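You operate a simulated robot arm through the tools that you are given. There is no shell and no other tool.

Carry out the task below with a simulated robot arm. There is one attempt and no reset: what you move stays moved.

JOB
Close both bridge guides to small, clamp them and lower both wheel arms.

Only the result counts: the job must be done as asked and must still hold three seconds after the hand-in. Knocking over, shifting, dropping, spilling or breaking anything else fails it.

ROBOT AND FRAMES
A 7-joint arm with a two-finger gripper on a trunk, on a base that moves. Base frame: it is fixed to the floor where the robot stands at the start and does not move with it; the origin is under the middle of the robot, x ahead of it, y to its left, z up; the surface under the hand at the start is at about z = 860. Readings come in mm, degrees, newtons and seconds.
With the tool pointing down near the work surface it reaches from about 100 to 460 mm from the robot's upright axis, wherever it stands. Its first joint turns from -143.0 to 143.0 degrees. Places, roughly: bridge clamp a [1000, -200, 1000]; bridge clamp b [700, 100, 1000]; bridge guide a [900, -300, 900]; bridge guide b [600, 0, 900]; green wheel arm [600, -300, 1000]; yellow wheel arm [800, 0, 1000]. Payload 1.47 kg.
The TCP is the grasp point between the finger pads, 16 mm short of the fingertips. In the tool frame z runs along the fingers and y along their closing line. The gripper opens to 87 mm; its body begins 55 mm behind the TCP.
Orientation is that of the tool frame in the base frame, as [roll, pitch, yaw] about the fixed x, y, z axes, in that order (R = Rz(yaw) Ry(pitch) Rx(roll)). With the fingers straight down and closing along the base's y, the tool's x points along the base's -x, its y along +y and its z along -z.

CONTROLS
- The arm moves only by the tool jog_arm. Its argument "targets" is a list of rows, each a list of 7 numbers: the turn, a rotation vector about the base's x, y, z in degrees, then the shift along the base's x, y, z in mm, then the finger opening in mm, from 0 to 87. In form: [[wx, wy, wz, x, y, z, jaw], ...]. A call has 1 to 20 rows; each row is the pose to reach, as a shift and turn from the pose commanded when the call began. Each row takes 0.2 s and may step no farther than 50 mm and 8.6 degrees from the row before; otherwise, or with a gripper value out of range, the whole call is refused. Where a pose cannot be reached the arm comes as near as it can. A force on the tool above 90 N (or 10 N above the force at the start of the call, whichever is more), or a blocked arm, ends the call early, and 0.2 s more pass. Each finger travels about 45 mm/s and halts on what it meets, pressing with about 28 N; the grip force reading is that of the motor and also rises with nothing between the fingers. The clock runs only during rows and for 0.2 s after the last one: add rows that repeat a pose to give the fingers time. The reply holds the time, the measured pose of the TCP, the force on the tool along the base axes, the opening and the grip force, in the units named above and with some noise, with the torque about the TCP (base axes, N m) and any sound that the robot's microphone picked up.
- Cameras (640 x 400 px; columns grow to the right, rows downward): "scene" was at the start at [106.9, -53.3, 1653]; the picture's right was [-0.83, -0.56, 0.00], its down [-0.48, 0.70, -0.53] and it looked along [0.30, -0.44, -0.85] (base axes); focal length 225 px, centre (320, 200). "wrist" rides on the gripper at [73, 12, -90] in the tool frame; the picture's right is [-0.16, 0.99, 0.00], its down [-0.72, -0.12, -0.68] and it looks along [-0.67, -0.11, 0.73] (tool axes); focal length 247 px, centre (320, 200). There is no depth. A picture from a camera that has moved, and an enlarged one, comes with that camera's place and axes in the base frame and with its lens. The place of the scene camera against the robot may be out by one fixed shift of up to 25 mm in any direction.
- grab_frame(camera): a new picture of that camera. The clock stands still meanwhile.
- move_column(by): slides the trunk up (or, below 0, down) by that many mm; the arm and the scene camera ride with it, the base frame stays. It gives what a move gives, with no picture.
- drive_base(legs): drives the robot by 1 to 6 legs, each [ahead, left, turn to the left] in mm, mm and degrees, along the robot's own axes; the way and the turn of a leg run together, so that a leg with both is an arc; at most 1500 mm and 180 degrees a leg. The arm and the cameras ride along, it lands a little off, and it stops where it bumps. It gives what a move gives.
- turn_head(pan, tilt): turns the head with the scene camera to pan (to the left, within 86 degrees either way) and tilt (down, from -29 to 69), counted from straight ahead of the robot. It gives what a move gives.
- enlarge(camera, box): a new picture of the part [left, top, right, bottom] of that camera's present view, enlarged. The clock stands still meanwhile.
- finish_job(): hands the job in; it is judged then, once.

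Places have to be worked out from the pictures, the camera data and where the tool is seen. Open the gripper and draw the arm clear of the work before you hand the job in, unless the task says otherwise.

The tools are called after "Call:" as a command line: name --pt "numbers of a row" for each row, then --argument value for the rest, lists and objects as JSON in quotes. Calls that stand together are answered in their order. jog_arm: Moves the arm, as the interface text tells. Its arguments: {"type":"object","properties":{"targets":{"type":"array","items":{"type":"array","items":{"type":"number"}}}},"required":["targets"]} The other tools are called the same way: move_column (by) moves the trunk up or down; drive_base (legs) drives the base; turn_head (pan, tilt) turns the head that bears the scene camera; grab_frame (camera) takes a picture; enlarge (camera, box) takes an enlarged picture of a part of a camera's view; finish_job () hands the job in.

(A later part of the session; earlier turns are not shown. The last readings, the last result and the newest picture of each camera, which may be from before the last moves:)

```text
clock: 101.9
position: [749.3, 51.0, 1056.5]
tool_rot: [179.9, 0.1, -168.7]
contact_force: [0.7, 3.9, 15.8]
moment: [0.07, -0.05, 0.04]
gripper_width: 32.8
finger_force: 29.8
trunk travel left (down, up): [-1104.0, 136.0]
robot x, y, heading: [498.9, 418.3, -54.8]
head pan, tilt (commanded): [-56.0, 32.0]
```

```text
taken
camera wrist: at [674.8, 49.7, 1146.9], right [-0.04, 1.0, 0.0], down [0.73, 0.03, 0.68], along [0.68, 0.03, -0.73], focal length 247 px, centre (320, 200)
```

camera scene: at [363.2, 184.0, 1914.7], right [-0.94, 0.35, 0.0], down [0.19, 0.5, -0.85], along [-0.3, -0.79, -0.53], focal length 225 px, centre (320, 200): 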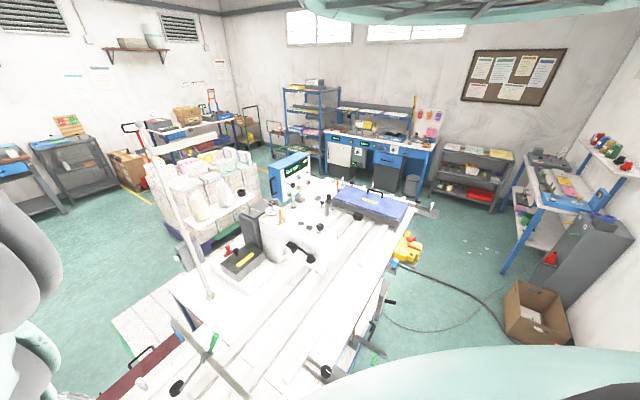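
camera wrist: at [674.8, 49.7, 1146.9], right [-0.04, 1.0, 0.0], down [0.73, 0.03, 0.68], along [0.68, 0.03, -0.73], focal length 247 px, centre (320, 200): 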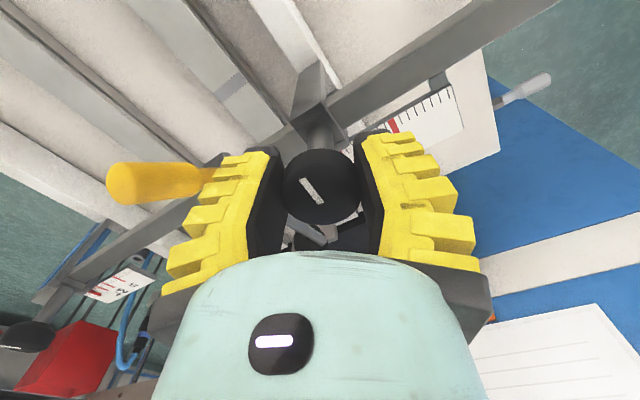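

The knob turns with the gripper, freely. I continue clockwise in 8° steps.

Call:
jog_arm --pt "0 0 -8 0 0 0 20" --pt "0 0 -16 0 0 0 20" --pt "0 0 -24 0 0 0 20" --pt "0 0 -32 0 0 0 20"

Call:
grab_frame --camera "wrist"

```text
clock: 102.9
position: [748.9, 52.5, 1055.6]
tool_rot: [179.8, 0.0, 159.2]
contact_force: [5.7, 9.7, 15.9]
moment: [0.11, -0.11, 0.04]
gripper_width: 32.9
finger_force: 29.9
trunk travel left (down, up): [-1104.0, 136.0]
robot x, y, heading: [493.7, 418.5, -54.9]
head pan, tilt (commanded): [-56.0, 32.0]
```

```text
taken
camera wrist: at [685.3, 89.7, 1146.8], right [0.5, 0.87, 0.01], down [0.63, -0.37, 0.68], along [0.59, -0.33, -0.73], focal length 247 px, centre (320, 200)
```

wrist: 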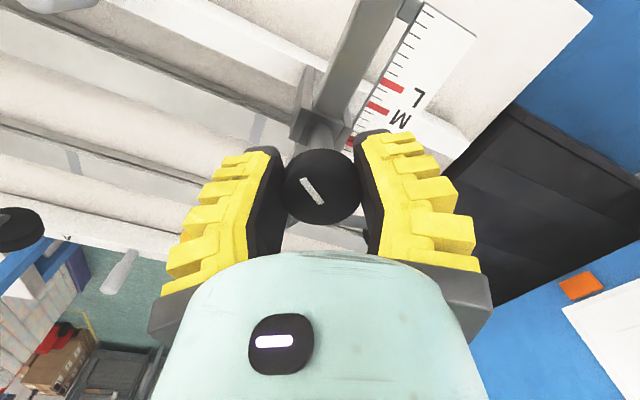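

Rotation continues freely; a slight side load suggests my rotation centre is ~1 mm off in v, so I add that shift and keep turning.

Call:
jog_arm --pt "0 0 0 1.2 0.9 0 20" --pt "0 0 -8 1.2 0.9 0 20" --pt "0 0 -16 1.2 0.9 0 20" --pt "0 0 -24 1.2 0.9 0 20" --pt "0 0 -34 1.2 0.9 0 20"

Call:
grab_frame --camera "wrist"

```text
refused: row 5 steps farther than a row can; nothing moved
```

```text
taken
camera wrist: at [685.3, 89.7, 1146.8], right [0.5, 0.87, 0.01], down [0.63, -0.37, 0.68], along [0.59, -0.33, -0.73], focal length 247 px, centre (320, 200)
```

wrist: 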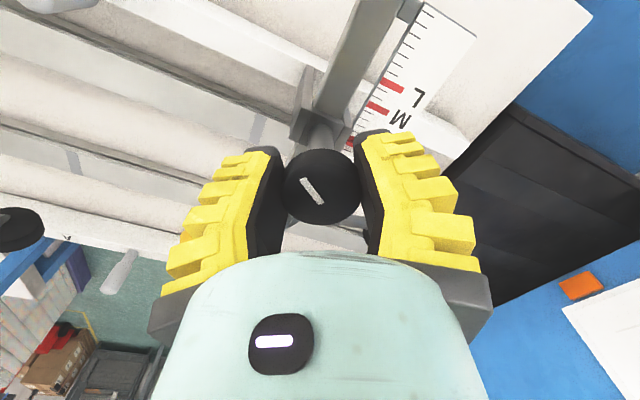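

One step was too large; I resend with 8° steps.

Call:
jog_arm --pt "0 0 0 1.2 0.9 0 20" --pt "0 0 -8 1.2 0.9 0 20" --pt "0 0 -16 1.2 0.9 0 20" --pt "0 0 -24 1.2 0.9 0 20" --pt "0 0 -32 1.2 0.9 0 20"

Call:
grab_frame --camera "wrist"

```text
clock: 104.1
position: [751.2, 53.8, 1055.5]
tool_rot: [179.7, 0.0, 127.3]
contact_force: [3.7, 9.9, 13.8]
moment: [0.02, -0.12, 0.14]
gripper_width: 33.2
finger_force: 29.8
trunk travel left (down, up): [-1104.0, 136.0]
robot x, y, heading: [495.5, 417.0, -55.2]
head pan, tilt (commanded): [-56.0, 32.0]
```

```text
taken
camera wrist: at [715.5, 119.5, 1146.6], right [0.88, 0.47, 0.01], down [0.34, -0.65, 0.68], along [0.32, -0.6, -0.73], focal length 247 px, centre (320, 200)
```

wrist: 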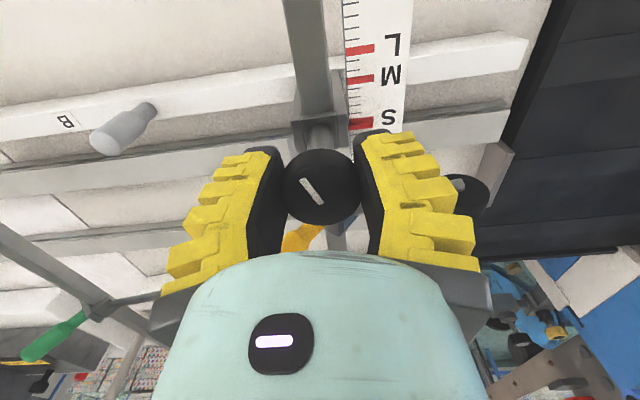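

Turned ~88° so far; torque is rising slightly (0.14 N·m). I continue in 8° steps, watching for a stop.

Call:
jog_arm --pt "0 0 -8 0 0 0 20" --pt "0 0 -16 0 0 0 20"

Call:
enlarge --camera "wrist" --box '[240, 80, 440, 250]'

```text
clock: 104.7
position: [752.0, 54.1, 1055.8]
tool_rot: [179.6, -0.1, 111.3]
contact_force: [7.1, 12.0, 10.7]
moment: [-0.1, -0.16, 0.19]
gripper_width: 32.7
finger_force: 30.5
trunk travel left (down, up): [-1104.0, 136.0]
robot x, y, heading: [496.9, 418.2, -54.8]
head pan, tilt (commanded): [-56.0, 32.0]
```

```text
2.35 times, centred on (340, 165) of wrist
camera zoom: at [735.3, 127.1, 1146.6], right [0.98, 0.21, 0.01], down [0.15, -0.72, 0.68], along [0.15, -0.66, -0.73], focal length 581 px, centre (273, 282)
```

zoom: 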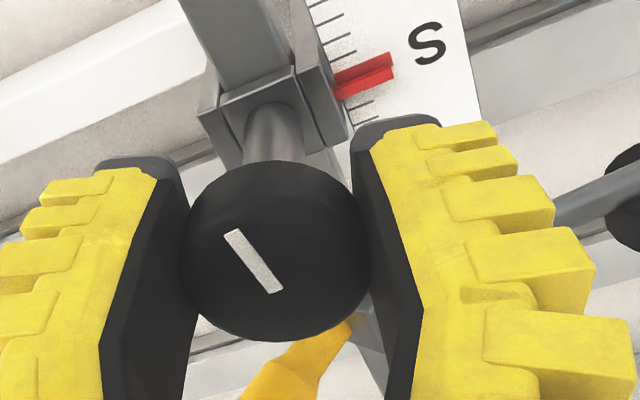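

Still turning (−104° total), torque creeping up to 0.19 N·m. I continue.

Call:
jog_arm --pt "0 0 -8 0.6 0.6 0 20" --pt "0 0 -16 0.6 0.6 0 20" --pt "0 0 -24 0.6 0.6 0 20"

Call:
enlarge --camera "wrist" --box '[240, 80, 440, 250]'

```text
clock: 105.5
position: [752.9, 52.0, 1056.8]
tool_rot: [179.5, 0.1, 87.2]
contact_force: [10.6, 0.3, 1.6]
moment: [0.09, -0.13, 0.28]
gripper_width: 28.4
finger_force: 30.0
trunk travel left (down, up): [-1104.0, 136.0]
robot x, y, heading: [497.6, 420.5, -54.7]
head pan, tilt (commanded): [-56.0, 32.0]
```

```text
2.35 times, centred on (340, 165) of wrist
camera zoom: at [767.1, 125.0, 1146.7], right [0.98, -0.21, 0.01], down [-0.16, -0.72, 0.68], along [-0.13, -0.67, -0.73], focal length 581 px, centre (273, 282)
```

zoom: 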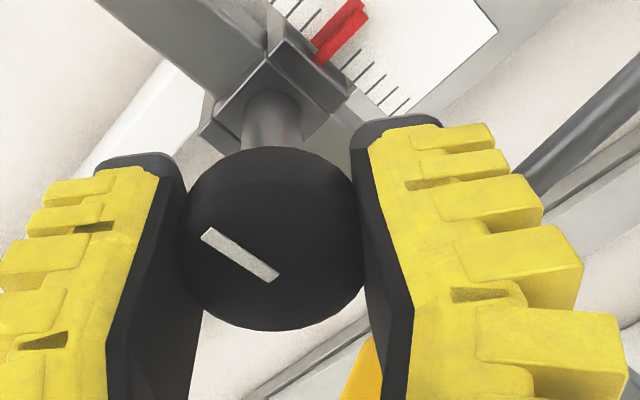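

Between −104° and −128° the marker lagged ~20° behind the fingers, i.e. the knob reached a stop and the pads slipped; the marker now points straight outward (−u), like the already-clamped side-lay knob. I open the jaw, rise and inspect.

Call:
jog_arm --pt "0 0 0 0 0 0 45" --pt "0 0 0 0 0 0 60" --pt "0 0 0 0 0 0 70" --pt "0 0 0 0 0 0 70"

Call:
move_column --by 110

Call:
grab_frame --camera "wrist"

Call:
enlarge --camera "wrist" --box '[260, 50, 420, 170]'

```text
clock: 106.5
position: [749.7, 52.4, 1055.8]
tool_rot: [179.8, 0.0, 87.3]
contact_force: [0.3, -0.5, -0.5]
moment: [-0.01, 0.02, 0.03]
gripper_width: 73.6
finger_force: 2.8
trunk travel left (down, up): [-1104.0, 136.0]
robot x, y, heading: [495.4, 419.0, -54.9]
head pan, tilt (commanded): [-56.0, 32.0]
```

```text
clock: 107.9
position: [750.4, 53.0, 1165.9]
tool_rot: [179.8, 0.0, 87.3]
contact_force: [-0.1, -0.1, -1.0]
moment: [0.02, 0.0, 0.02]
gripper_width: 73.1
finger_force: 2.4
trunk travel left (down, up): [-1214.0, 26.0]
robot x, y, heading: [498.2, 422.6, -54.9]
head pan, tilt (commanded): [-56.0, 32.0]
```

```text
taken
camera wrist: at [764.7, 126.2, 1256.2], right [0.98, -0.2, 0.0], down [-0.15, -0.72, 0.68], along [-0.14, -0.67, -0.73], focal length 247 px, centre (320, 200)
```

wrist: 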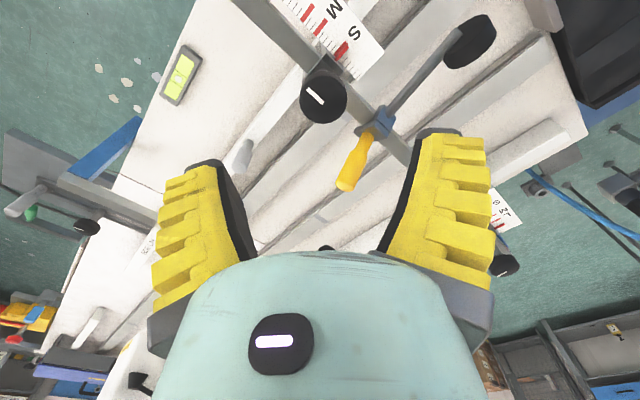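

```text
3.33 times, centred on (340, 110) of wrist
camera zoom: at [764.7, 126.2, 1256.2], right [0.98, -0.2, 0.0], down [-0.15, -0.72, 0.68], along [-0.14, -0.67, -0.73], focal length 823 px, centre (253, 500)
```

zoom: 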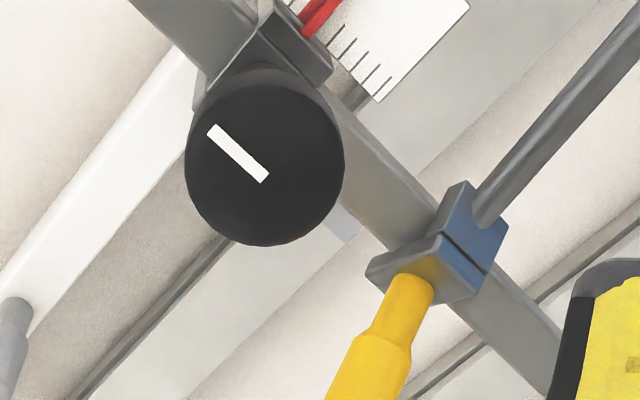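

The marker now lies parallel to the bar pointing outward, so clamp B appears locked. I check the pointer alignment again.

Call:
enlarge --camera "wrist" --box '[300, 20, 380, 80]'

```text
6.67 times, centred on (340, 50) of wrist
camera zoom: at [764.7, 126.2, 1256.2], right [0.98, -0.2, 0.0], down [-0.15, -0.72, 0.68], along [-0.14, -0.67, -0.73], focal length 1646 px, centre (187, 1200)
```

zoom: 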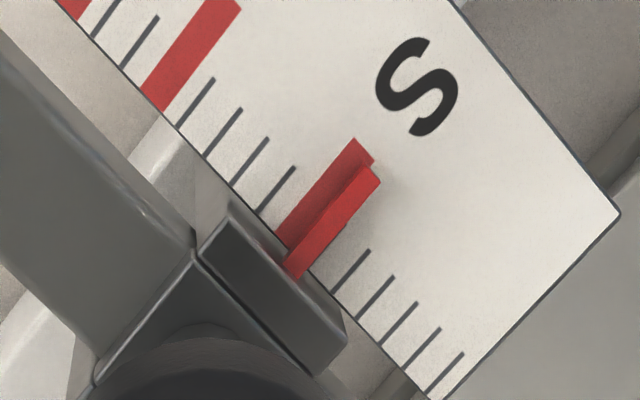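

Pointer B now overlaps S within about 1.5 mm and the knob is at its stop. Next the yellow arm: its handle tip is ≈(u 473, v 590, z 1054), leaning back; I'll bring closed fingers behind it (−v side), first moving high and outward with the fingers closing along u.

Call:
jog_arm --pt "0 0 0 0 0 20 40" --pt "0 0 -7.5 -4 -17 40 20" --pt "0 0 -15 -7 -34 55 0" --pt "0 0 -22.5 -10 -51 70 0" --pt "0 0 -30 -14 -69 85 0" --pt "0 0 -37.5 -17 -86 98 0" --pt "0 0 -45 -21 -103 110 0" --pt "0 0 -52 -24.3 -119.6 119 0" --pt "0 0 -52 -24.3 -119.6 119 0"

Call:
grab_frame --camera "wrist"

```text
clock: 109.9
position: [725.3, -66.7, 1284.7]
tool_rot: [179.8, 0.0, 35.3]
contact_force: [0.6, 0.0, 0.4]
moment: [-0.02, -0.01, 0.02]
gripper_width: 0.1
finger_force: 28.2
out of reach, approached as far as the arm can: row 2
trunk travel left (down, up): [-1214.0, 26.0]
robot x, y, heading: [495.2, 421.8, -54.8]
head pan, tilt (commanded): [-56.0, 32.0]
```

```text
taken
camera wrist: at [791.4, -33.3, 1375.6], right [0.44, -0.9, 0.0], down [-0.66, -0.32, 0.68], along [-0.61, -0.3, -0.73], focal length 247 px, centre (320, 200)
```

wrist: 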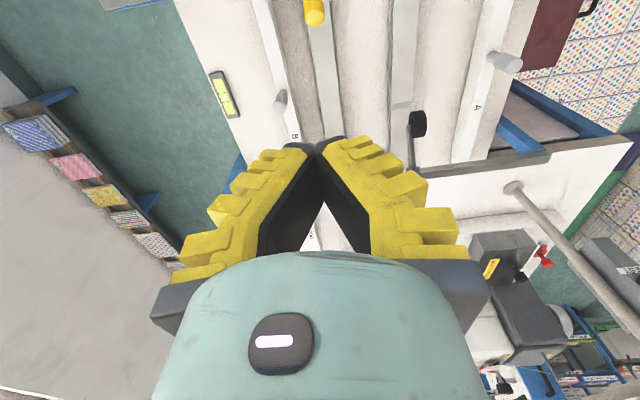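

Tool is at (u 473, v 554), handle tip confirmed ≈(470, 595). I lower the trunk in two stages to bring the fingertips to handle height.

Call:
move_column --by -150

Call:
grab_frame --camera "wrist"

```text
clock: 111.6
position: [725.5, -66.8, 1135.2]
tool_rot: [179.8, 0.0, 35.4]
contact_force: [0.0, 0.4, 0.1]
moment: [-0.02, -0.01, -0.04]
gripper_width: 0.0
finger_force: 27.8
trunk travel left (down, up): [-1064.0, 176.0]
robot x, y, heading: [494.8, 414.8, -54.9]
head pan, tilt (commanded): [-56.0, 32.0]
```

```text
taken
camera wrist: at [791.4, -33.3, 1225.6], right [0.44, -0.9, 0.0], down [-0.66, -0.32, 0.68], along [-0.61, -0.3, -0.73], focal length 247 px, centre (320, 200)
```

wrist: 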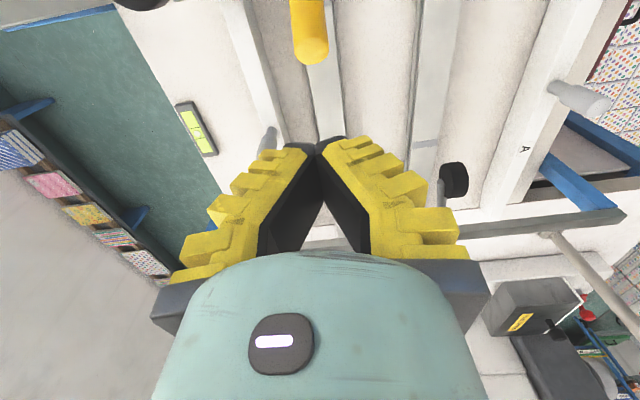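

Handle tip at (u 473, v 594), directly ahead of the fingers in v. I lower the remaining 78 mm.

Call:
move_column --by -78

Call:
grab_frame --camera "wrist"

```text
clock: 112.8
position: [725.7, -67.5, 1056.7]
tool_rot: [179.8, 0.0, 35.4]
contact_force: [0.1, -1.1, -0.1]
moment: [0.0, 0.0, 0.0]
gripper_width: 0.0
finger_force: 28.2
trunk travel left (down, up): [-986.0, 254.0]
robot x, y, heading: [495.0, 416.0, -54.8]
head pan, tilt (commanded): [-56.0, 32.0]
```

```text
taken
camera wrist: at [791.4, -33.4, 1147.7], right [0.44, -0.9, 0.0], down [-0.66, -0.32, 0.68], along [-0.61, -0.3, -0.73], focal length 247 px, centre (320, 200)
```

wrist: 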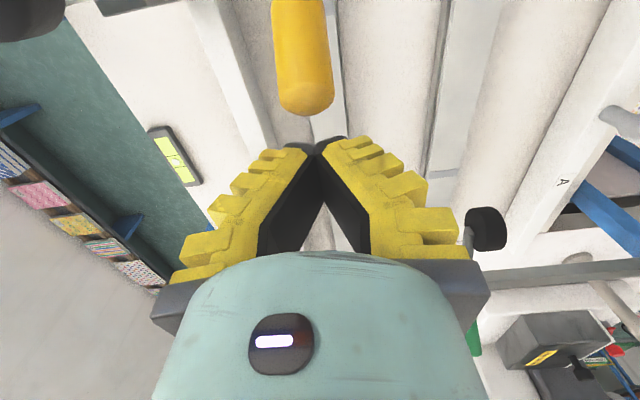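

Fingers are just behind the handle. I push it in the +v direction, 45 mm in small steps, watching forces.

Call:
jog_arm --pt "0 0 0 6.1 4.3 0 0" --pt "0 0 0 12.3 8.6 0 0" --pt "0 0 0 18.4 13 0 0" --pt "0 0 0 24.5 17.3 0 0" --pt "0 0 0 30.6 21.6 0 0" --pt "0 0 0 36.8 25.9 0 0"

Call:
grab_frame --camera "wrist"

```text
clock: 114.2
position: [762.7, -41.7, 1056.9]
tool_rot: [179.6, -0.1, 35.4]
contact_force: [0.4, -2.1, -1.3]
moment: [0.0, 0.02, -0.05]
gripper_width: 0.0
finger_force: 28.2
trunk travel left (down, up): [-986.0, 254.0]
robot x, y, heading: [496.9, 424.2, -54.8]
head pan, tilt (commanded): [-56.0, 32.0]
```

```text
taken
camera wrist: at [829.0, -7.3, 1147.7], right [0.44, -0.9, 0.0], down [-0.66, -0.32, 0.68], along [-0.61, -0.3, -0.74], focal length 247 px, centre (320, 200)
```

wrist: 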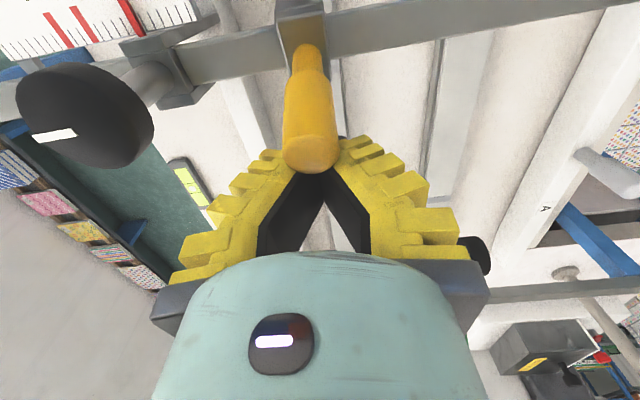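

The handle is being lifted by the fingers with little force. I continue another 40 mm.

Call:
jog_arm --pt "0 0 0 6.1 4.3 0 0" --pt "0 0 0 12.3 8.6 0 0" --pt "0 0 0 18.4 13 0 0" --pt "0 0 0 24.5 17.3 0 0" --pt "0 0 0 29 20.5 0 0" --pt "0 0 0 33.5 23.6 0 0"

Call:
grab_frame --camera "wrist"

```text
clock: 115.6
position: [779.7, -28.4, 1058.1]
tool_rot: [180.0, 1.4, 34.7]
contact_force: [-50.9, -40.5, 4.1]
moment: [-0.21, 0.22, -0.11]
gripper_width: 6.3
finger_force: 28.5
trunk travel left (down, up): [-986.0, 254.0]
robot x, y, heading: [492.5, 420.8, -55.0]
head pan, tilt (commanded): [-56.0, 32.0]
```

```text
taken
camera wrist: at [848.4, 5.5, 1146.6], right [0.43, -0.9, 0.01], down [-0.65, -0.31, 0.7], along [-0.63, -0.31, -0.72], focal length 247 px, centre (320, 200)
```

wrist: 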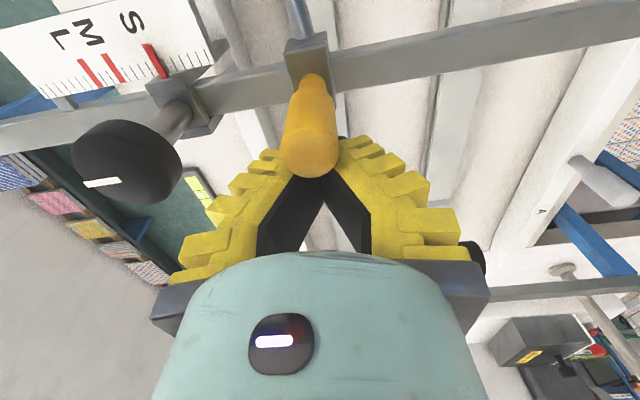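

Resistance of ~65 N now: the handle has hit a stop at v≈621. I back off and look at what state the arm is in.

Call:
jog_arm --pt "0 0 0 -16 -11.5 0 0" --pt "0 0 0 -33 -23 0 0" --pt "0 0 0 -50 -35 0 0" --pt "0 0 0 -57 -40 0 0"

Call:
grab_frame --camera "wrist"

```text
clock: 116.6
position: [739.3, -57.3, 1055.8]
tool_rot: [179.8, -0.1, 35.4]
contact_force: [-0.7, -0.9, 0.4]
moment: [0.03, -0.02, 0.0]
gripper_width: 0.0
finger_force: 28.3
trunk travel left (down, up): [-986.0, 254.0]
robot x, y, heading: [497.5, 420.3, -54.6]
head pan, tilt (commanded): [-56.0, 32.0]
```

```text
taken
camera wrist: at [805.2, -22.4, 1147.2], right [0.45, -0.9, 0.0], down [-0.66, -0.32, 0.68], along [-0.61, -0.3, -0.73], focal length 247 px, centre (320, 200)
```

wrist: 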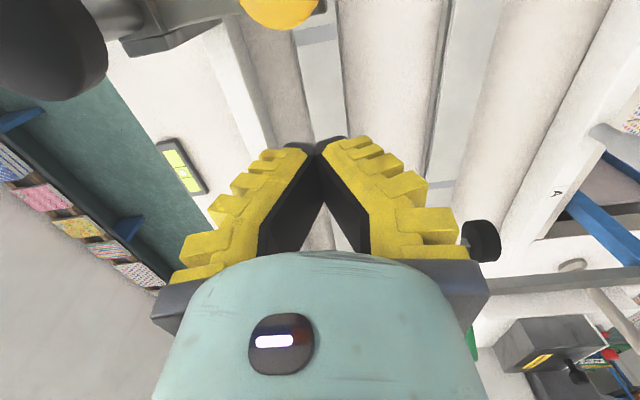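

The handle stays up, nearly vertical (tip ≈ v 640). I raise the trunk and look at the rod and wheel.

Call:
move_column --by 200

Call:
grab_frame --camera "wrist"

```text
clock: 118.8
position: [739.0, -57.8, 1256.1]
tool_rot: [179.8, 0.0, 35.4]
contact_force: [-0.7, 0.4, 0.5]
moment: [-0.01, 0.0, 0.0]
gripper_width: 0.1
finger_force: 28.8
trunk travel left (down, up): [-1186.0, 54.0]
robot x, y, heading: [496.1, 419.2, -54.9]
head pan, tilt (commanded): [-56.0, 32.0]
```

```text
taken
camera wrist: at [804.5, -23.1, 1347.2], right [0.44, -0.9, 0.0], down [-0.66, -0.32, 0.68], along [-0.61, -0.3, -0.73], focal length 247 px, centre (320, 200)
```

wrist: 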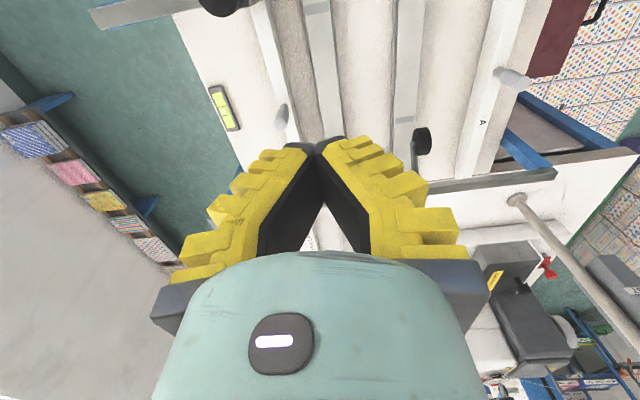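

The yellow arm is just out of view. I yaw the tool back by +86° so the camera looks across the bed at it.

Call:
jog_arm --pt "0 0 8.6 0 0 0 0" --pt "0 0 17.2 0 0 0 0" --pt "0 0 25.8 0 0 0 0" --pt "0 0 34.4 0 0 0 0" --pt "0 0 43 0 0 0 0" --pt "0 0 51.6 0 0 0 0" --pt "0 0 60.2 0 0 0 0" --pt "0 0 68.8 0 0 0 0" --pt "0 0 77.4 0 0 0 0" --pt "0 0 86 0 0 0 0"

Call:
grab_frame --camera "wrist"

```text
clock: 121.0
position: [738.2, -57.0, 1256.8]
tool_rot: [179.8, 0.0, 121.4]
contact_force: [-0.2, -0.7, -0.9]
moment: [0.04, -0.02, -0.02]
gripper_width: 0.0
finger_force: 27.8
trunk travel left (down, up): [-1186.0, 54.0]
robot x, y, heading: [495.3, 421.4, -55.1]
head pan, tilt (commanded): [-56.0, 32.0]
```

```text
taken
camera wrist: at [709.8, 11.7, 1347.2], right [0.92, 0.38, 0.0], down [0.28, -0.68, 0.68], along [0.26, -0.63, -0.73], focal length 247 px, centre (320, 200)
```

wrist: 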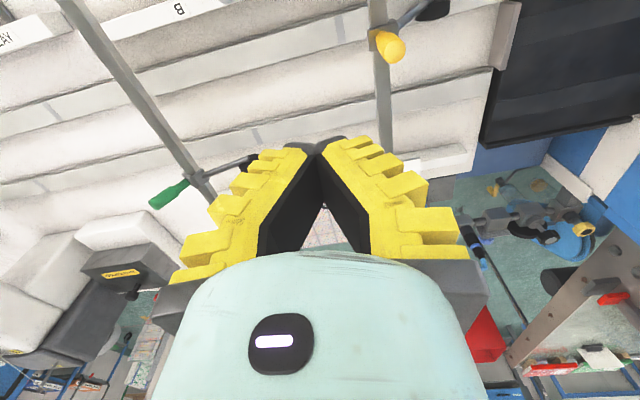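

Call:
enlarge --camera "wrist" --box '[350, 0, 510, 110]'

Call:
enlarge --camera "wrist" --box '[140, 130, 280, 220]'

```text
3.64 times, centred on (430, 55) of wrist
camera zoom: at [709.8, 11.7, 1347.2], right [0.92, 0.38, 0.0], down [0.28, -0.68, 0.68], along [0.26, -0.63, -0.73], focal length 898 px, centre (-80, 727)
```

zoom: 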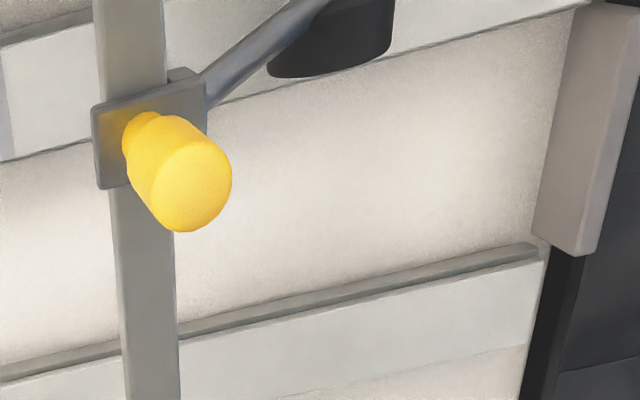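

```text
4.44 times, centred on (210, 175) of wrist
camera zoom: at [709.8, 11.7, 1347.2], right [0.92, 0.38, 0.0], down [0.28, -0.68, 0.68], along [0.26, -0.63, -0.73], focal length 1098 px, centre (809, 311)
```

zoom: 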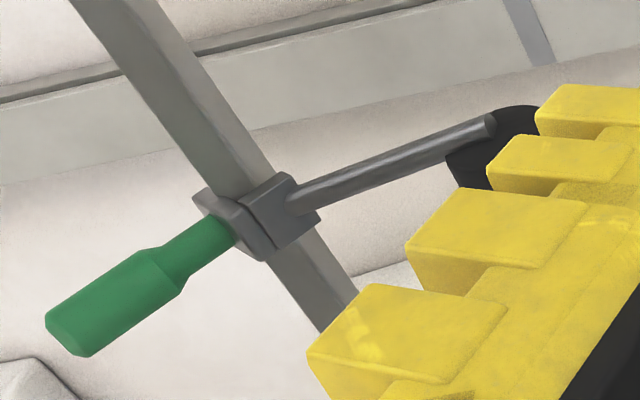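

The yellow handle is now nearly vertical and its wheel is down by the belt. I move the camera back toward me to see the whole wheel against the belt.

Call:
jog_arm --pt "0 0 0 -6 20 -30 0" --pt "0 0 0 -12 39 -55 0" --pt "0 0 0 -18 58 -78 0" --pt "0 0 0 -24 76 -98 0" --pt "0 0 0 -28.5 92.5 -115 0" --pt "0 0 0 -28.5 92.5 -115 0"

Call:
grab_frame --camera "wrist"

Call:
enlarge --camera "wrist" --box '[380, 0, 560, 130]'

```text
clock: 122.3
position: [709.3, 33.0, 1141.6]
tool_rot: [180.0, 0.0, 121.4]
contact_force: [-0.1, 0.4, 0.2]
moment: [0.01, -0.02, -0.02]
gripper_width: 0.0
finger_force: 27.8
trunk travel left (down, up): [-1186.0, 54.0]
robot x, y, heading: [496.0, 416.4, -54.6]
head pan, tilt (commanded): [-56.0, 32.0]
```

```text
taken
camera wrist: at [682.3, 102.3, 1232.6], right [0.93, 0.38, 0.0], down [0.28, -0.68, 0.68], along [0.26, -0.63, -0.73], focal length 247 px, centre (320, 200)
```

wrist: 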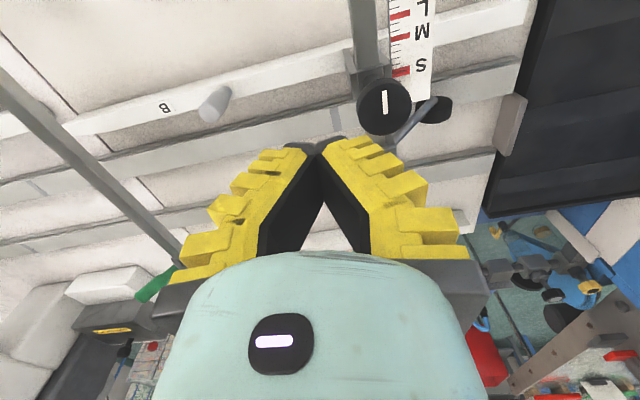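

```text
3.08 times, centred on (470, 65) of wrist
camera zoom: at [682.3, 102.3, 1232.6], right [0.93, 0.38, 0.0], down [0.28, -0.68, 0.68], along [0.26, -0.63, -0.73], focal length 760 px, centre (-142, 615)
```

zoom: 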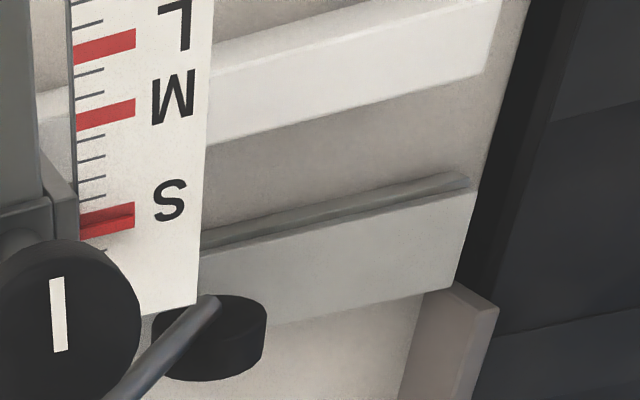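

Clamp B's marker is aligned across the guide and the yellow wheel arm rests in its lowered stop without springing back. Next is the green arm: handle tip ≈(u 611, v 254, z 1064). I drive right along the bed to v≈290 and a little closer.

Call:
drive_base --legs '[[0, -355, 0], [57, 0, 0]]'

Call:
grab_frame --camera "wrist"

```text
clock: 125.2
position: [461.1, -216.0, 1142.2]
tool_rot: [179.8, 0.0, 122.0]
contact_force: [-0.3, -0.3, -0.1]
moment: [0.0, 0.01, -0.04]
gripper_width: 0.0
finger_force: 28.2
trunk travel left (down, up): [-1186.0, 54.0]
robot x, y, heading: [243.1, 169.4, -54.2]
head pan, tilt (commanded): [-56.0, 32.0]
```

```text
taken
camera wrist: at [431.8, -147.3, 1232.7], right [0.92, 0.39, 0.0], down [0.28, -0.68, 0.68], along [0.27, -0.62, -0.73], focal length 247 px, centre (320, 200)
```

wrist: 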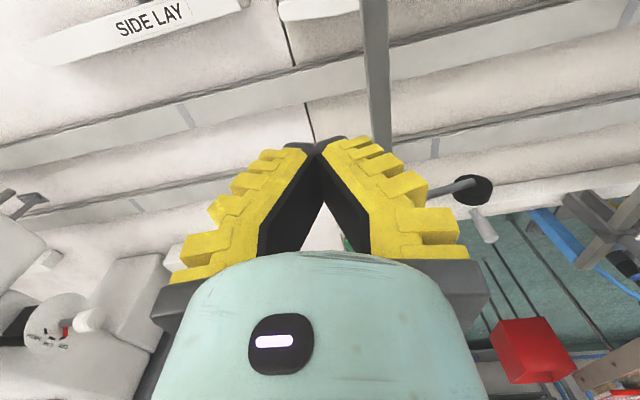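

No bump at u≈0. Being closer widens the usable reach band, so I carefully drive another 60 mm toward the bed.

Call:
drive_base --legs '[[60, -20, 0]]'

```text
clock: 126.2
position: [480.2, -274.9, 1142.0]
tool_rot: [179.7, 0.0, 122.0]
contact_force: [-0.5, 0.1, 0.2]
moment: [0.01, -0.01, 0.03]
gripper_width: 0.0
finger_force: 28.0
trunk travel left (down, up): [-1186.0, 54.0]
robot x, y, heading: [258.4, 110.0, -54.0]
head pan, tilt (commanded): [-56.0, 32.0]
```

Still clear at u≈59. Now I raise and extend to a point behind the green handle (u 612, v 214), turning the fingers to close along u.

Call:
jog_arm --pt "0 0 0 2 -5 25 0" --pt "0 0 -8 6 -14 40 0" --pt "0 0 -16 11 -24 55 0" --pt "0 0 -24 16 -34 67 0" --pt "0 0 -32 21 -44 78 0" --pt "0 0 -40 26 -54 88 0" --pt "0 0 -48 30 -64 97 0" --pt "0 0 -56 35 -74 106 0" --pt "0 0 -64 39 -84 115 0" --pt "0 0 -72 43 -93 122 0" --pt "0 0 -80 47.4 -101.9 129 0" --pt "0 0 -86.7 47.4 -101.9 129 0" --pt "0 0 -86.7 47.4 -101.9 129 0"

Call:
grab_frame --camera "wrist"

```text
clock: 129.0
position: [526.3, -378.8, 1271.9]
tool_rot: [179.8, 0.0, 35.3]
contact_force: [-0.3, 0.2, 0.6]
moment: [0.0, 0.05, 0.01]
gripper_width: 0.0
finger_force: 28.4
trunk travel left (down, up): [-1186.0, 54.0]
robot x, y, heading: [260.9, 105.8, -54.2]
head pan, tilt (commanded): [-56.0, 32.0]
```

```text
taken
camera wrist: at [593.3, -344.2, 1362.8], right [0.44, -0.9, 0.0], down [-0.66, -0.32, 0.68], along [-0.61, -0.3, -0.73], focal length 247 px, centre (320, 200)
```

wrist: 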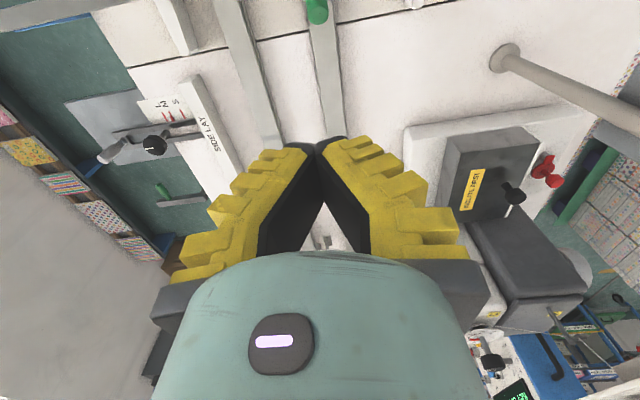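

Green handle tip confirmed ≈(u 616, v 259). I lower the trunk 214 mm in two stages to handle height.

Call:
move_column --by -140

Call:
move_column --by -74

Call:
grab_frame --camera "wrist"

```text
clock: 130.6
position: [526.5, -378.4, 1131.7]
tool_rot: [179.8, 0.0, 35.4]
contact_force: [-0.3, -0.4, -0.1]
moment: [0.01, 0.02, -0.02]
gripper_width: 0.1
finger_force: 28.1
trunk travel left (down, up): [-1046.0, 194.0]
robot x, y, heading: [257.8, 108.6, -54.1]
head pan, tilt (commanded): [-56.0, 32.0]
```

```text
clock: 131.8
position: [527.3, -378.3, 1059.3]
tool_rot: [179.8, 0.1, 35.4]
contact_force: [0.0, -0.6, 0.1]
moment: [0.02, 0.01, 0.01]
gripper_width: 0.1
finger_force: 28.2
trunk travel left (down, up): [-972.0, 268.0]
robot x, y, heading: [260.6, 107.3, -53.7]
head pan, tilt (commanded): [-56.0, 32.0]
```

```text
taken
camera wrist: at [593.2, -344.1, 1148.8], right [0.44, -0.9, 0.0], down [-0.66, -0.32, 0.68], along [-0.61, -0.3, -0.73], focal length 247 px, centre (320, 200)
```

wrist: 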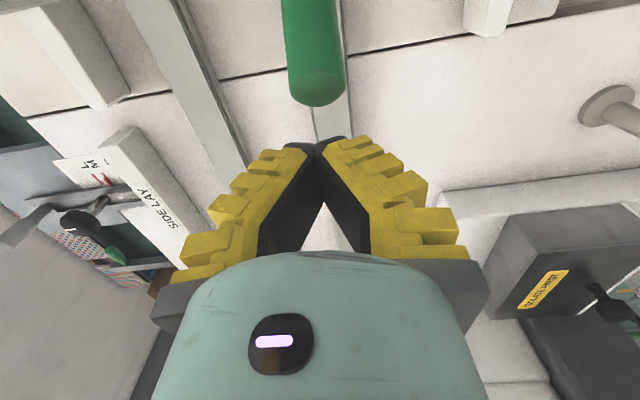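

Handle is straight ahead of the fingers. I push +v by 60 mm in 7.5 mm steps.

Call:
jog_arm --pt "0 0 0 6.1 4.3 0 0" --pt "0 0 0 12.3 8.6 0 0" --pt "0 0 0 18.4 13 0 0" --pt "0 0 0 24.5 17.3 0 0" --pt "0 0 0 30.6 21.6 0 0" --pt "0 0 0 36.8 25.9 0 0" --pt "0 0 0 42.9 30.3 0 0" --pt "0 0 0 49 34.6 0 0"

Call:
grab_frame --camera "wrist"

```text
clock: 133.6
position: [575.8, -343.0, 1057.2]
tool_rot: [179.9, -0.1, 35.4]
contact_force: [-0.5, -1.4, 0.4]
moment: [0.0, 0.01, -0.01]
gripper_width: 0.0
finger_force: 27.7
trunk travel left (down, up): [-972.0, 268.0]
robot x, y, heading: [261.2, 108.3, -54.2]
head pan, tilt (commanded): [-56.0, 32.0]
```

```text
taken
camera wrist: at [642.6, -309.0, 1148.1], right [0.44, -0.9, 0.0], down [-0.66, -0.32, 0.68], along [-0.61, -0.3, -0.73], focal length 247 px, centre (320, 200)
```

wrist: 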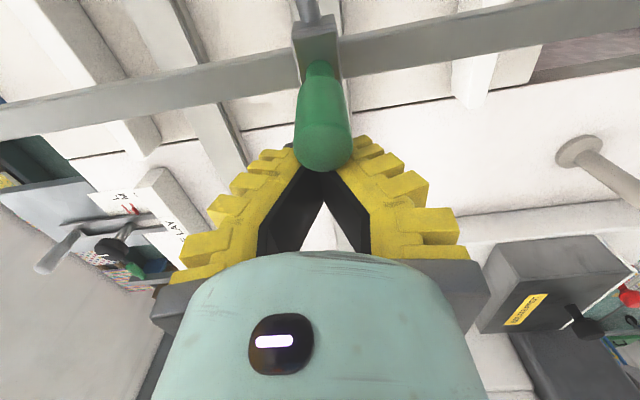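

Little force so far; handle rotating up. I push another 22 mm in small steps to reach the stop.

Call:
jog_arm --pt "0 0 0 4.1 2.9 0 0" --pt "0 0 0 8.2 5.8 0 0" --pt "0 0 0 12.3 8.6 0 0" --pt "0 0 0 15.5 11 0 0" --pt "0 0 0 18 12.7 0 0"

Call:
grab_frame --camera "wrist"

```text
clock: 134.8
position: [582.1, -338.1, 1057.3]
tool_rot: [-180.0, 1.1, 34.9]
contact_force: [-43.4, -23.9, 12.7]
moment: [-0.11, -0.07, -0.29]
gripper_width: 0.0
finger_force: 27.4
trunk travel left (down, up): [-972.0, 268.0]
robot x, y, heading: [262.5, 111.3, -54.6]
head pan, tilt (commanded): [-56.0, 32.0]
```

```text
taken
camera wrist: at [650.6, -304.6, 1146.8], right [0.44, -0.9, 0.0], down [-0.65, -0.31, 0.69], along [-0.62, -0.3, -0.72], focal length 247 px, centre (320, 200)
```

wrist: 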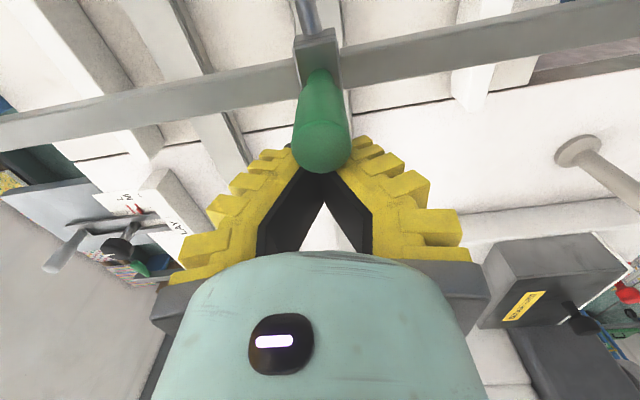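

Same kind of stop as the yellow arm (≈50 N at v≈281). I back off and raise the trunk to inspect.

Call:
jog_arm --pt "0 0 0 -16 -11.5 0 0" --pt "0 0 0 -33 -23 0 0" --pt "0 0 0 -50 -35 0 0"

Call:
move_column --by 200

Call:
jog_arm --pt "0 0 8.5 0 0 0 0" --pt "0 0 17 0 0 0 0" --pt "0 0 25.5 0 0 0 0" --pt "0 0 34 0 0 0 0" --pt "0 0 42.5 0 0 0 0" --pt "0 0 51 0 0 0 0" --pt "0 0 59.5 0 0 0 0" --pt "0 0 68 0 0 0 0" --pt "0 0 76.5 0 0 0 0" --pt "0 0 85 0 0 0 0"

Call:
grab_frame --camera "wrist"

```text
clock: 135.6
position: [545.3, -364.5, 1058.1]
tool_rot: [179.7, -0.2, 35.5]
contact_force: [0.2, 0.0, 0.5]
moment: [-0.04, 0.0, 0.02]
gripper_width: 0.1
finger_force: 28.0
trunk travel left (down, up): [-972.0, 268.0]
robot x, y, heading: [261.4, 109.1, -54.1]
head pan, tilt (commanded): [-56.0, 32.0]
```

```text
clock: 137.7
position: [543.5, -365.9, 1257.7]
tool_rot: [179.8, 0.0, 35.3]
contact_force: [-0.7, 0.7, 0.0]
moment: [0.01, -0.02, 0.03]
gripper_width: 0.0
finger_force: 28.1
trunk travel left (down, up): [-1172.0, 68.0]
robot x, y, heading: [259.3, 103.4, -54.5]
head pan, tilt (commanded): [-56.0, 32.0]
```

```text
clock: 139.9
position: [544.1, -366.3, 1257.9]
tool_rot: [179.7, 0.0, 120.5]
contact_force: [0.2, -0.5, -0.6]
moment: [0.04, 0.01, -0.01]
gripper_width: 0.0
finger_force: 27.9
trunk travel left (down, up): [-1172.0, 68.0]
robot x, y, heading: [262.6, 104.0, -54.2]
head pan, tilt (commanded): [-56.0, 32.0]
```

```text
taken
camera wrist: at [517.5, -296.7, 1348.8], right [0.93, 0.37, 0.0], down [0.27, -0.68, 0.68], along [0.25, -0.63, -0.73], focal length 247 px, centre (320, 200)
```

wrist: 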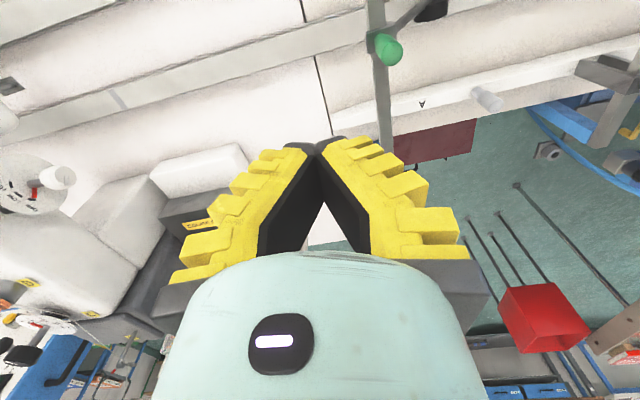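

Green handle is vertical too, wheel down. Peg A is now well seen: top ≈[818,-336,965], i.e. (u 746, v 474). Before going for it, I test in free air how far outward the arm reaches at this relative height.

Call:
jog_arm --pt "0 0 0 11.5 -16.3 0 0" --pt "0 0 0 23 -32.7 0 0" --pt "0 0 0 34.6 -49 0 0" --pt "0 0 0 46.1 -65.4 0 0" --pt "0 0 0 57.6 -81.7 0 0"

```text
clock: 141.1
position: [600.8, -443.6, 1261.0]
tool_rot: [179.8, 0.1, 120.3]
contact_force: [-0.2, 0.0, 0.1]
moment: [-0.01, -0.01, 0.01]
gripper_width: 0.0
finger_force: 28.1
out of reach, approached as far as the arm can: row 5
trunk travel left (down, up): [-1172.0, 68.0]
robot x, y, heading: [261.9, 110.0, -54.5]
head pan, tilt (commanded): [-56.0, 32.0]
```

Reach is generous here (r≈648 at this height), so guide A and clamp A can be worked from the near side. I drive 279 mm along the bed to stand between peg A and clamp A.

Call:
drive_base --legs '[[0, 279, 0], [17, 0, 0]]'

Call:
grab_frame --camera "wrist"

```text
clock: 143.5
position: [841.1, -290.8, 1261.6]
tool_rot: [179.9, 0.1, 120.1]
contact_force: [-0.2, -0.8, -0.8]
moment: [-0.01, 0.02, 0.03]
gripper_width: 0.0
finger_force: 28.3
trunk travel left (down, up): [-1172.0, 68.0]
robot x, y, heading: [502.7, 262.6, -54.3]
head pan, tilt (commanded): [-56.0, 32.0]
```

```text
taken
camera wrist: at [815.4, -220.6, 1351.7], right [0.93, 0.36, 0.0], down [0.26, -0.68, 0.68], along [0.25, -0.64, -0.73], focal length 247 px, centre (320, 200)
```

wrist: 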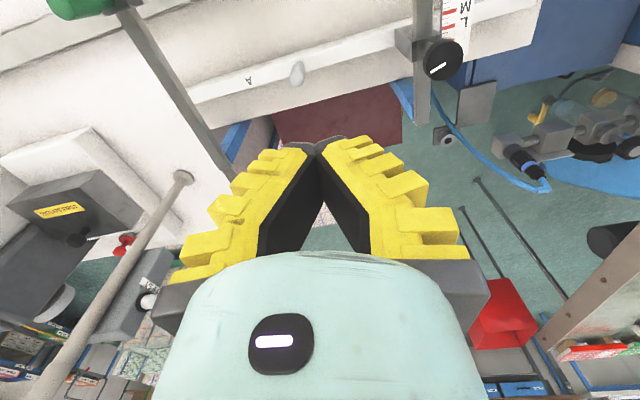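

Peg A is at ≈[821,-337] and knob A ≈[961,-238,1063]. I zoom on clamp A's scale.

Call:
enlarge --camera "wrist" --box '[390, 0, 510, 100]'

Call:
enlarge --camera "wrist" --box '[230, 30, 350, 110]'

```text
4.00 times, centred on (450, 50) of wrist
camera zoom: at [815.4, -220.6, 1351.7], right [0.93, 0.36, 0.0], down [0.26, -0.68, 0.68], along [0.25, -0.64, -0.73], focal length 988 px, centre (-200, 800)
```

zoom: 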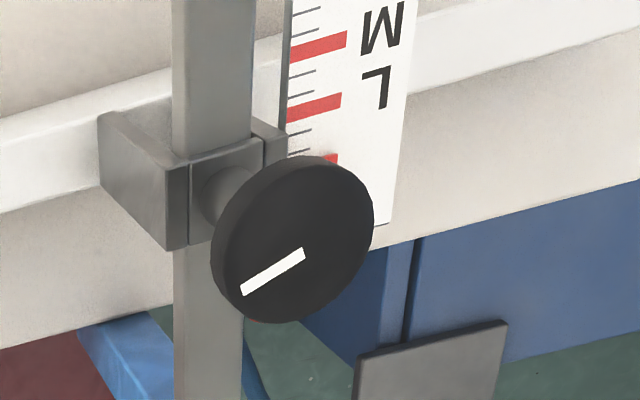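

```text
5.00 times, centred on (290, 70) of wrist
camera zoom: at [815.4, -220.6, 1351.7], right [0.93, 0.36, 0.0], down [0.26, -0.68, 0.68], along [0.25, -0.64, -0.73], focal length 1235 px, centre (470, 850)
```

zoom: 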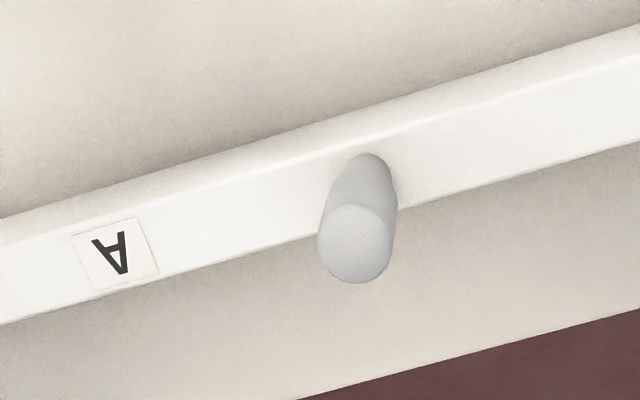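

Clamp A's pointer sits about 12 mm outside L, i.e. ≈52 mm from S. I position above peg A (u≈751, v≈477), fingers closing across the bed and jaw open.

Call:
jog_arm --pt "0 0 -8.5 -2 -5 20 20" --pt "0 0 -17 -4 -10 35 40" --pt "0 0 -25.5 -6 -15 48 60" --pt "0 0 -34 -8 -20 60 70" --pt "0 0 -42.5 -10 -25 70 70" --pt "0 0 -51 -12 -30 78 70" --pt "0 0 -59.5 -14 -35 86 70" --pt "0 0 -68 -16 -40 86 70" --pt "0 0 -76.5 -17 -44 86 70" --pt "0 0 -85 -18.1 -47.6 86 70" --pt "0 0 -85 -18.1 -47.6 86 70"

Call:
grab_frame --camera "wrist"

```text
clock: 145.9
position: [825.8, -337.4, 1346.9]
tool_rot: [179.9, 0.1, 35.2]
contact_force: [-0.3, -1.3, -0.5]
moment: [0.01, -0.02, 0.0]
gripper_width: 73.5
finger_force: 2.2
trunk travel left (down, up): [-1172.0, 68.0]
robot x, y, heading: [504.7, 259.1, -54.4]
head pan, tilt (commanded): [-56.0, 32.0]
```

```text
taken
camera wrist: at [890.9, -304.6, 1437.8], right [0.44, -0.9, 0.0], down [-0.66, -0.32, 0.68], along [-0.61, -0.3, -0.73], focal length 247 px, centre (320, 200)
```

wrist: 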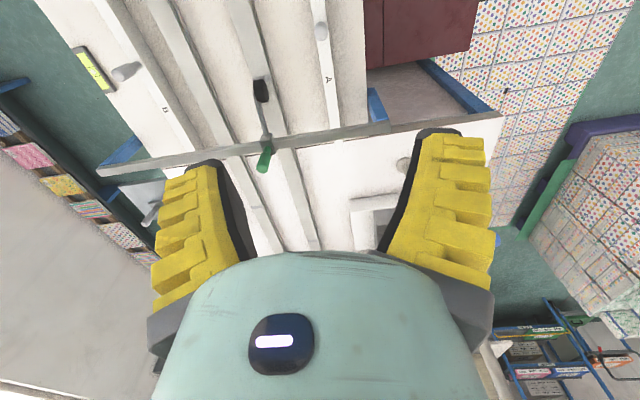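

Peg A is centred between the fingers (u≈753 vs TCP 752). The green arm is also seen lowered. I lower the trunk in stages.

Call:
move_column --by -130

Call:
move_column --by -120

Call:
grab_frame --camera "wrist"

Call:
grab_frame --camera "scene"

```text
clock: 147.5
position: [824.7, -339.2, 1217.6]
tool_rot: [179.9, 0.0, 35.2]
contact_force: [-0.2, -0.1, 0.0]
moment: [0.0, 0.03, -0.05]
gripper_width: 73.7
finger_force: 2.4
trunk travel left (down, up): [-1042.0, 198.0]
robot x, y, heading: [498.0, 263.4, -54.1]
head pan, tilt (commanded): [-56.0, 32.0]
```

```text
clock: 149.0
position: [824.8, -338.4, 1097.0]
tool_rot: [179.9, 0.1, 35.2]
contact_force: [-1.0, 0.5, -0.5]
moment: [-0.01, 0.01, 0.01]
gripper_width: 73.5
finger_force: 2.4
trunk travel left (down, up): [-922.0, 318.0]
robot x, y, heading: [503.1, 260.7, -54.4]
head pan, tilt (commanded): [-56.0, 32.0]
```

```text
taken
camera wrist: at [890.8, -304.6, 1188.0], right [0.44, -0.9, 0.0], down [-0.66, -0.32, 0.68], along [-0.61, -0.3, -0.73], focal length 247 px, centre (320, 200)
```

wrist: 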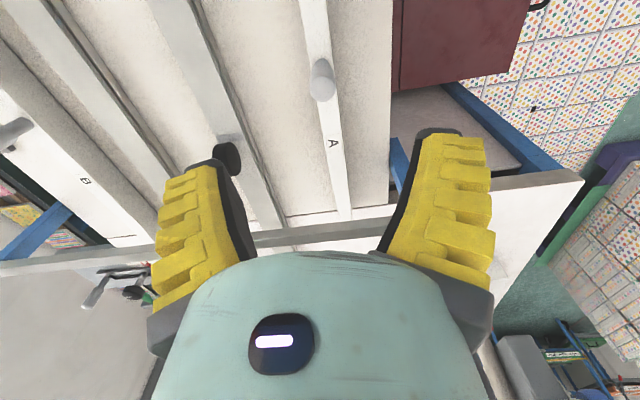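

```text
taken
camera scene: at [509.9, 123.6, 1621.8], right [-0.94, 0.35, 0.0], down [0.18, 0.5, -0.85], along [-0.29, -0.8, -0.53], focal length 225 px, centre (320, 200)
```

scene: 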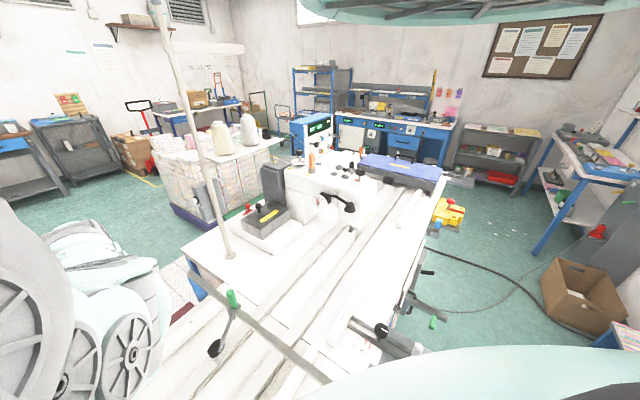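

The scene camera now sees the green arm nicely; I zoom there to verify the wheel touches the belt.

Call:
enlarge --camera "scene" --box '[170, 270, 310, 390]'

```text
3.33 times, centred on (240, 330) of scene
camera zoom: at [509.9, 123.6, 1621.8], right [-0.94, 0.35, 0.0], down [0.18, 0.5, -0.85], along [-0.29, -0.8, -0.53], focal length 751 px, centre (587, -233)
```

zoom: 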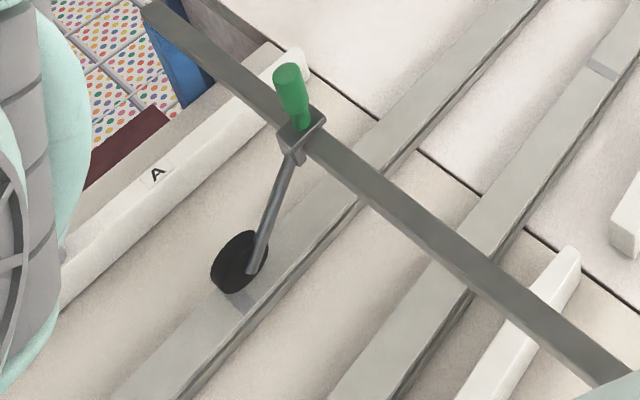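

The green wheel sits on the belt. I nudge 3 mm in v and lower the last 157 mm onto peg A.

Call:
jog_arm --pt "0 0 0 3 1 0 70" --pt "0 0 0 3 1 0 70"

Call:
move_column --by -90

Call:
move_column --by -67

Call:
grab_frame --camera "wrist"

```text
clock: 149.6
position: [827.4, -337.9, 1097.6]
tool_rot: [179.9, 0.0, 35.2]
contact_force: [-0.8, 0.3, -0.6]
moment: [0.02, -0.02, 0.0]
gripper_width: 73.4
finger_force: 2.5
trunk travel left (down, up): [-922.0, 318.0]
robot x, y, heading: [500.4, 263.1, -54.5]
head pan, tilt (commanded): [-56.0, 32.0]
```

```text
clock: 150.8
position: [828.7, -338.1, 1007.2]
tool_rot: [179.8, 0.1, 35.2]
contact_force: [-0.6, -0.1, 0.3]
moment: [0.0, 0.0, -0.02]
gripper_width: 73.6
finger_force: 2.4
trunk travel left (down, up): [-832.0, 408.0]
robot x, y, heading: [500.6, 260.6, -54.3]
head pan, tilt (commanded): [-56.0, 32.0]
```

```text
clock: 151.9
position: [827.6, -337.9, 941.1]
tool_rot: [179.9, 0.1, 35.1]
contact_force: [-0.2, 0.2, 0.1]
moment: [-0.03, 0.01, 0.01]
gripper_width: 73.3
finger_force: 2.5
trunk travel left (down, up): [-765.0, 475.0]
robot x, y, heading: [499.4, 262.0, -54.4]
head pan, tilt (commanded): [-56.0, 32.0]
```

```text
taken
camera wrist: at [893.8, -303.9, 1031.0], right [0.44, -0.9, 0.0], down [-0.66, -0.32, 0.68], along [-0.61, -0.3, -0.73], focal length 247 px, centre (320, 200)
```

wrist: 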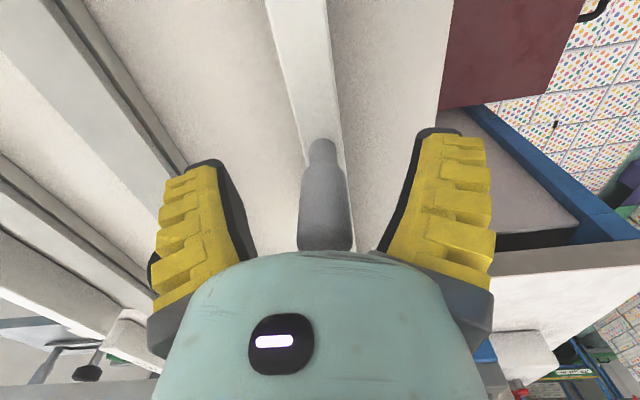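

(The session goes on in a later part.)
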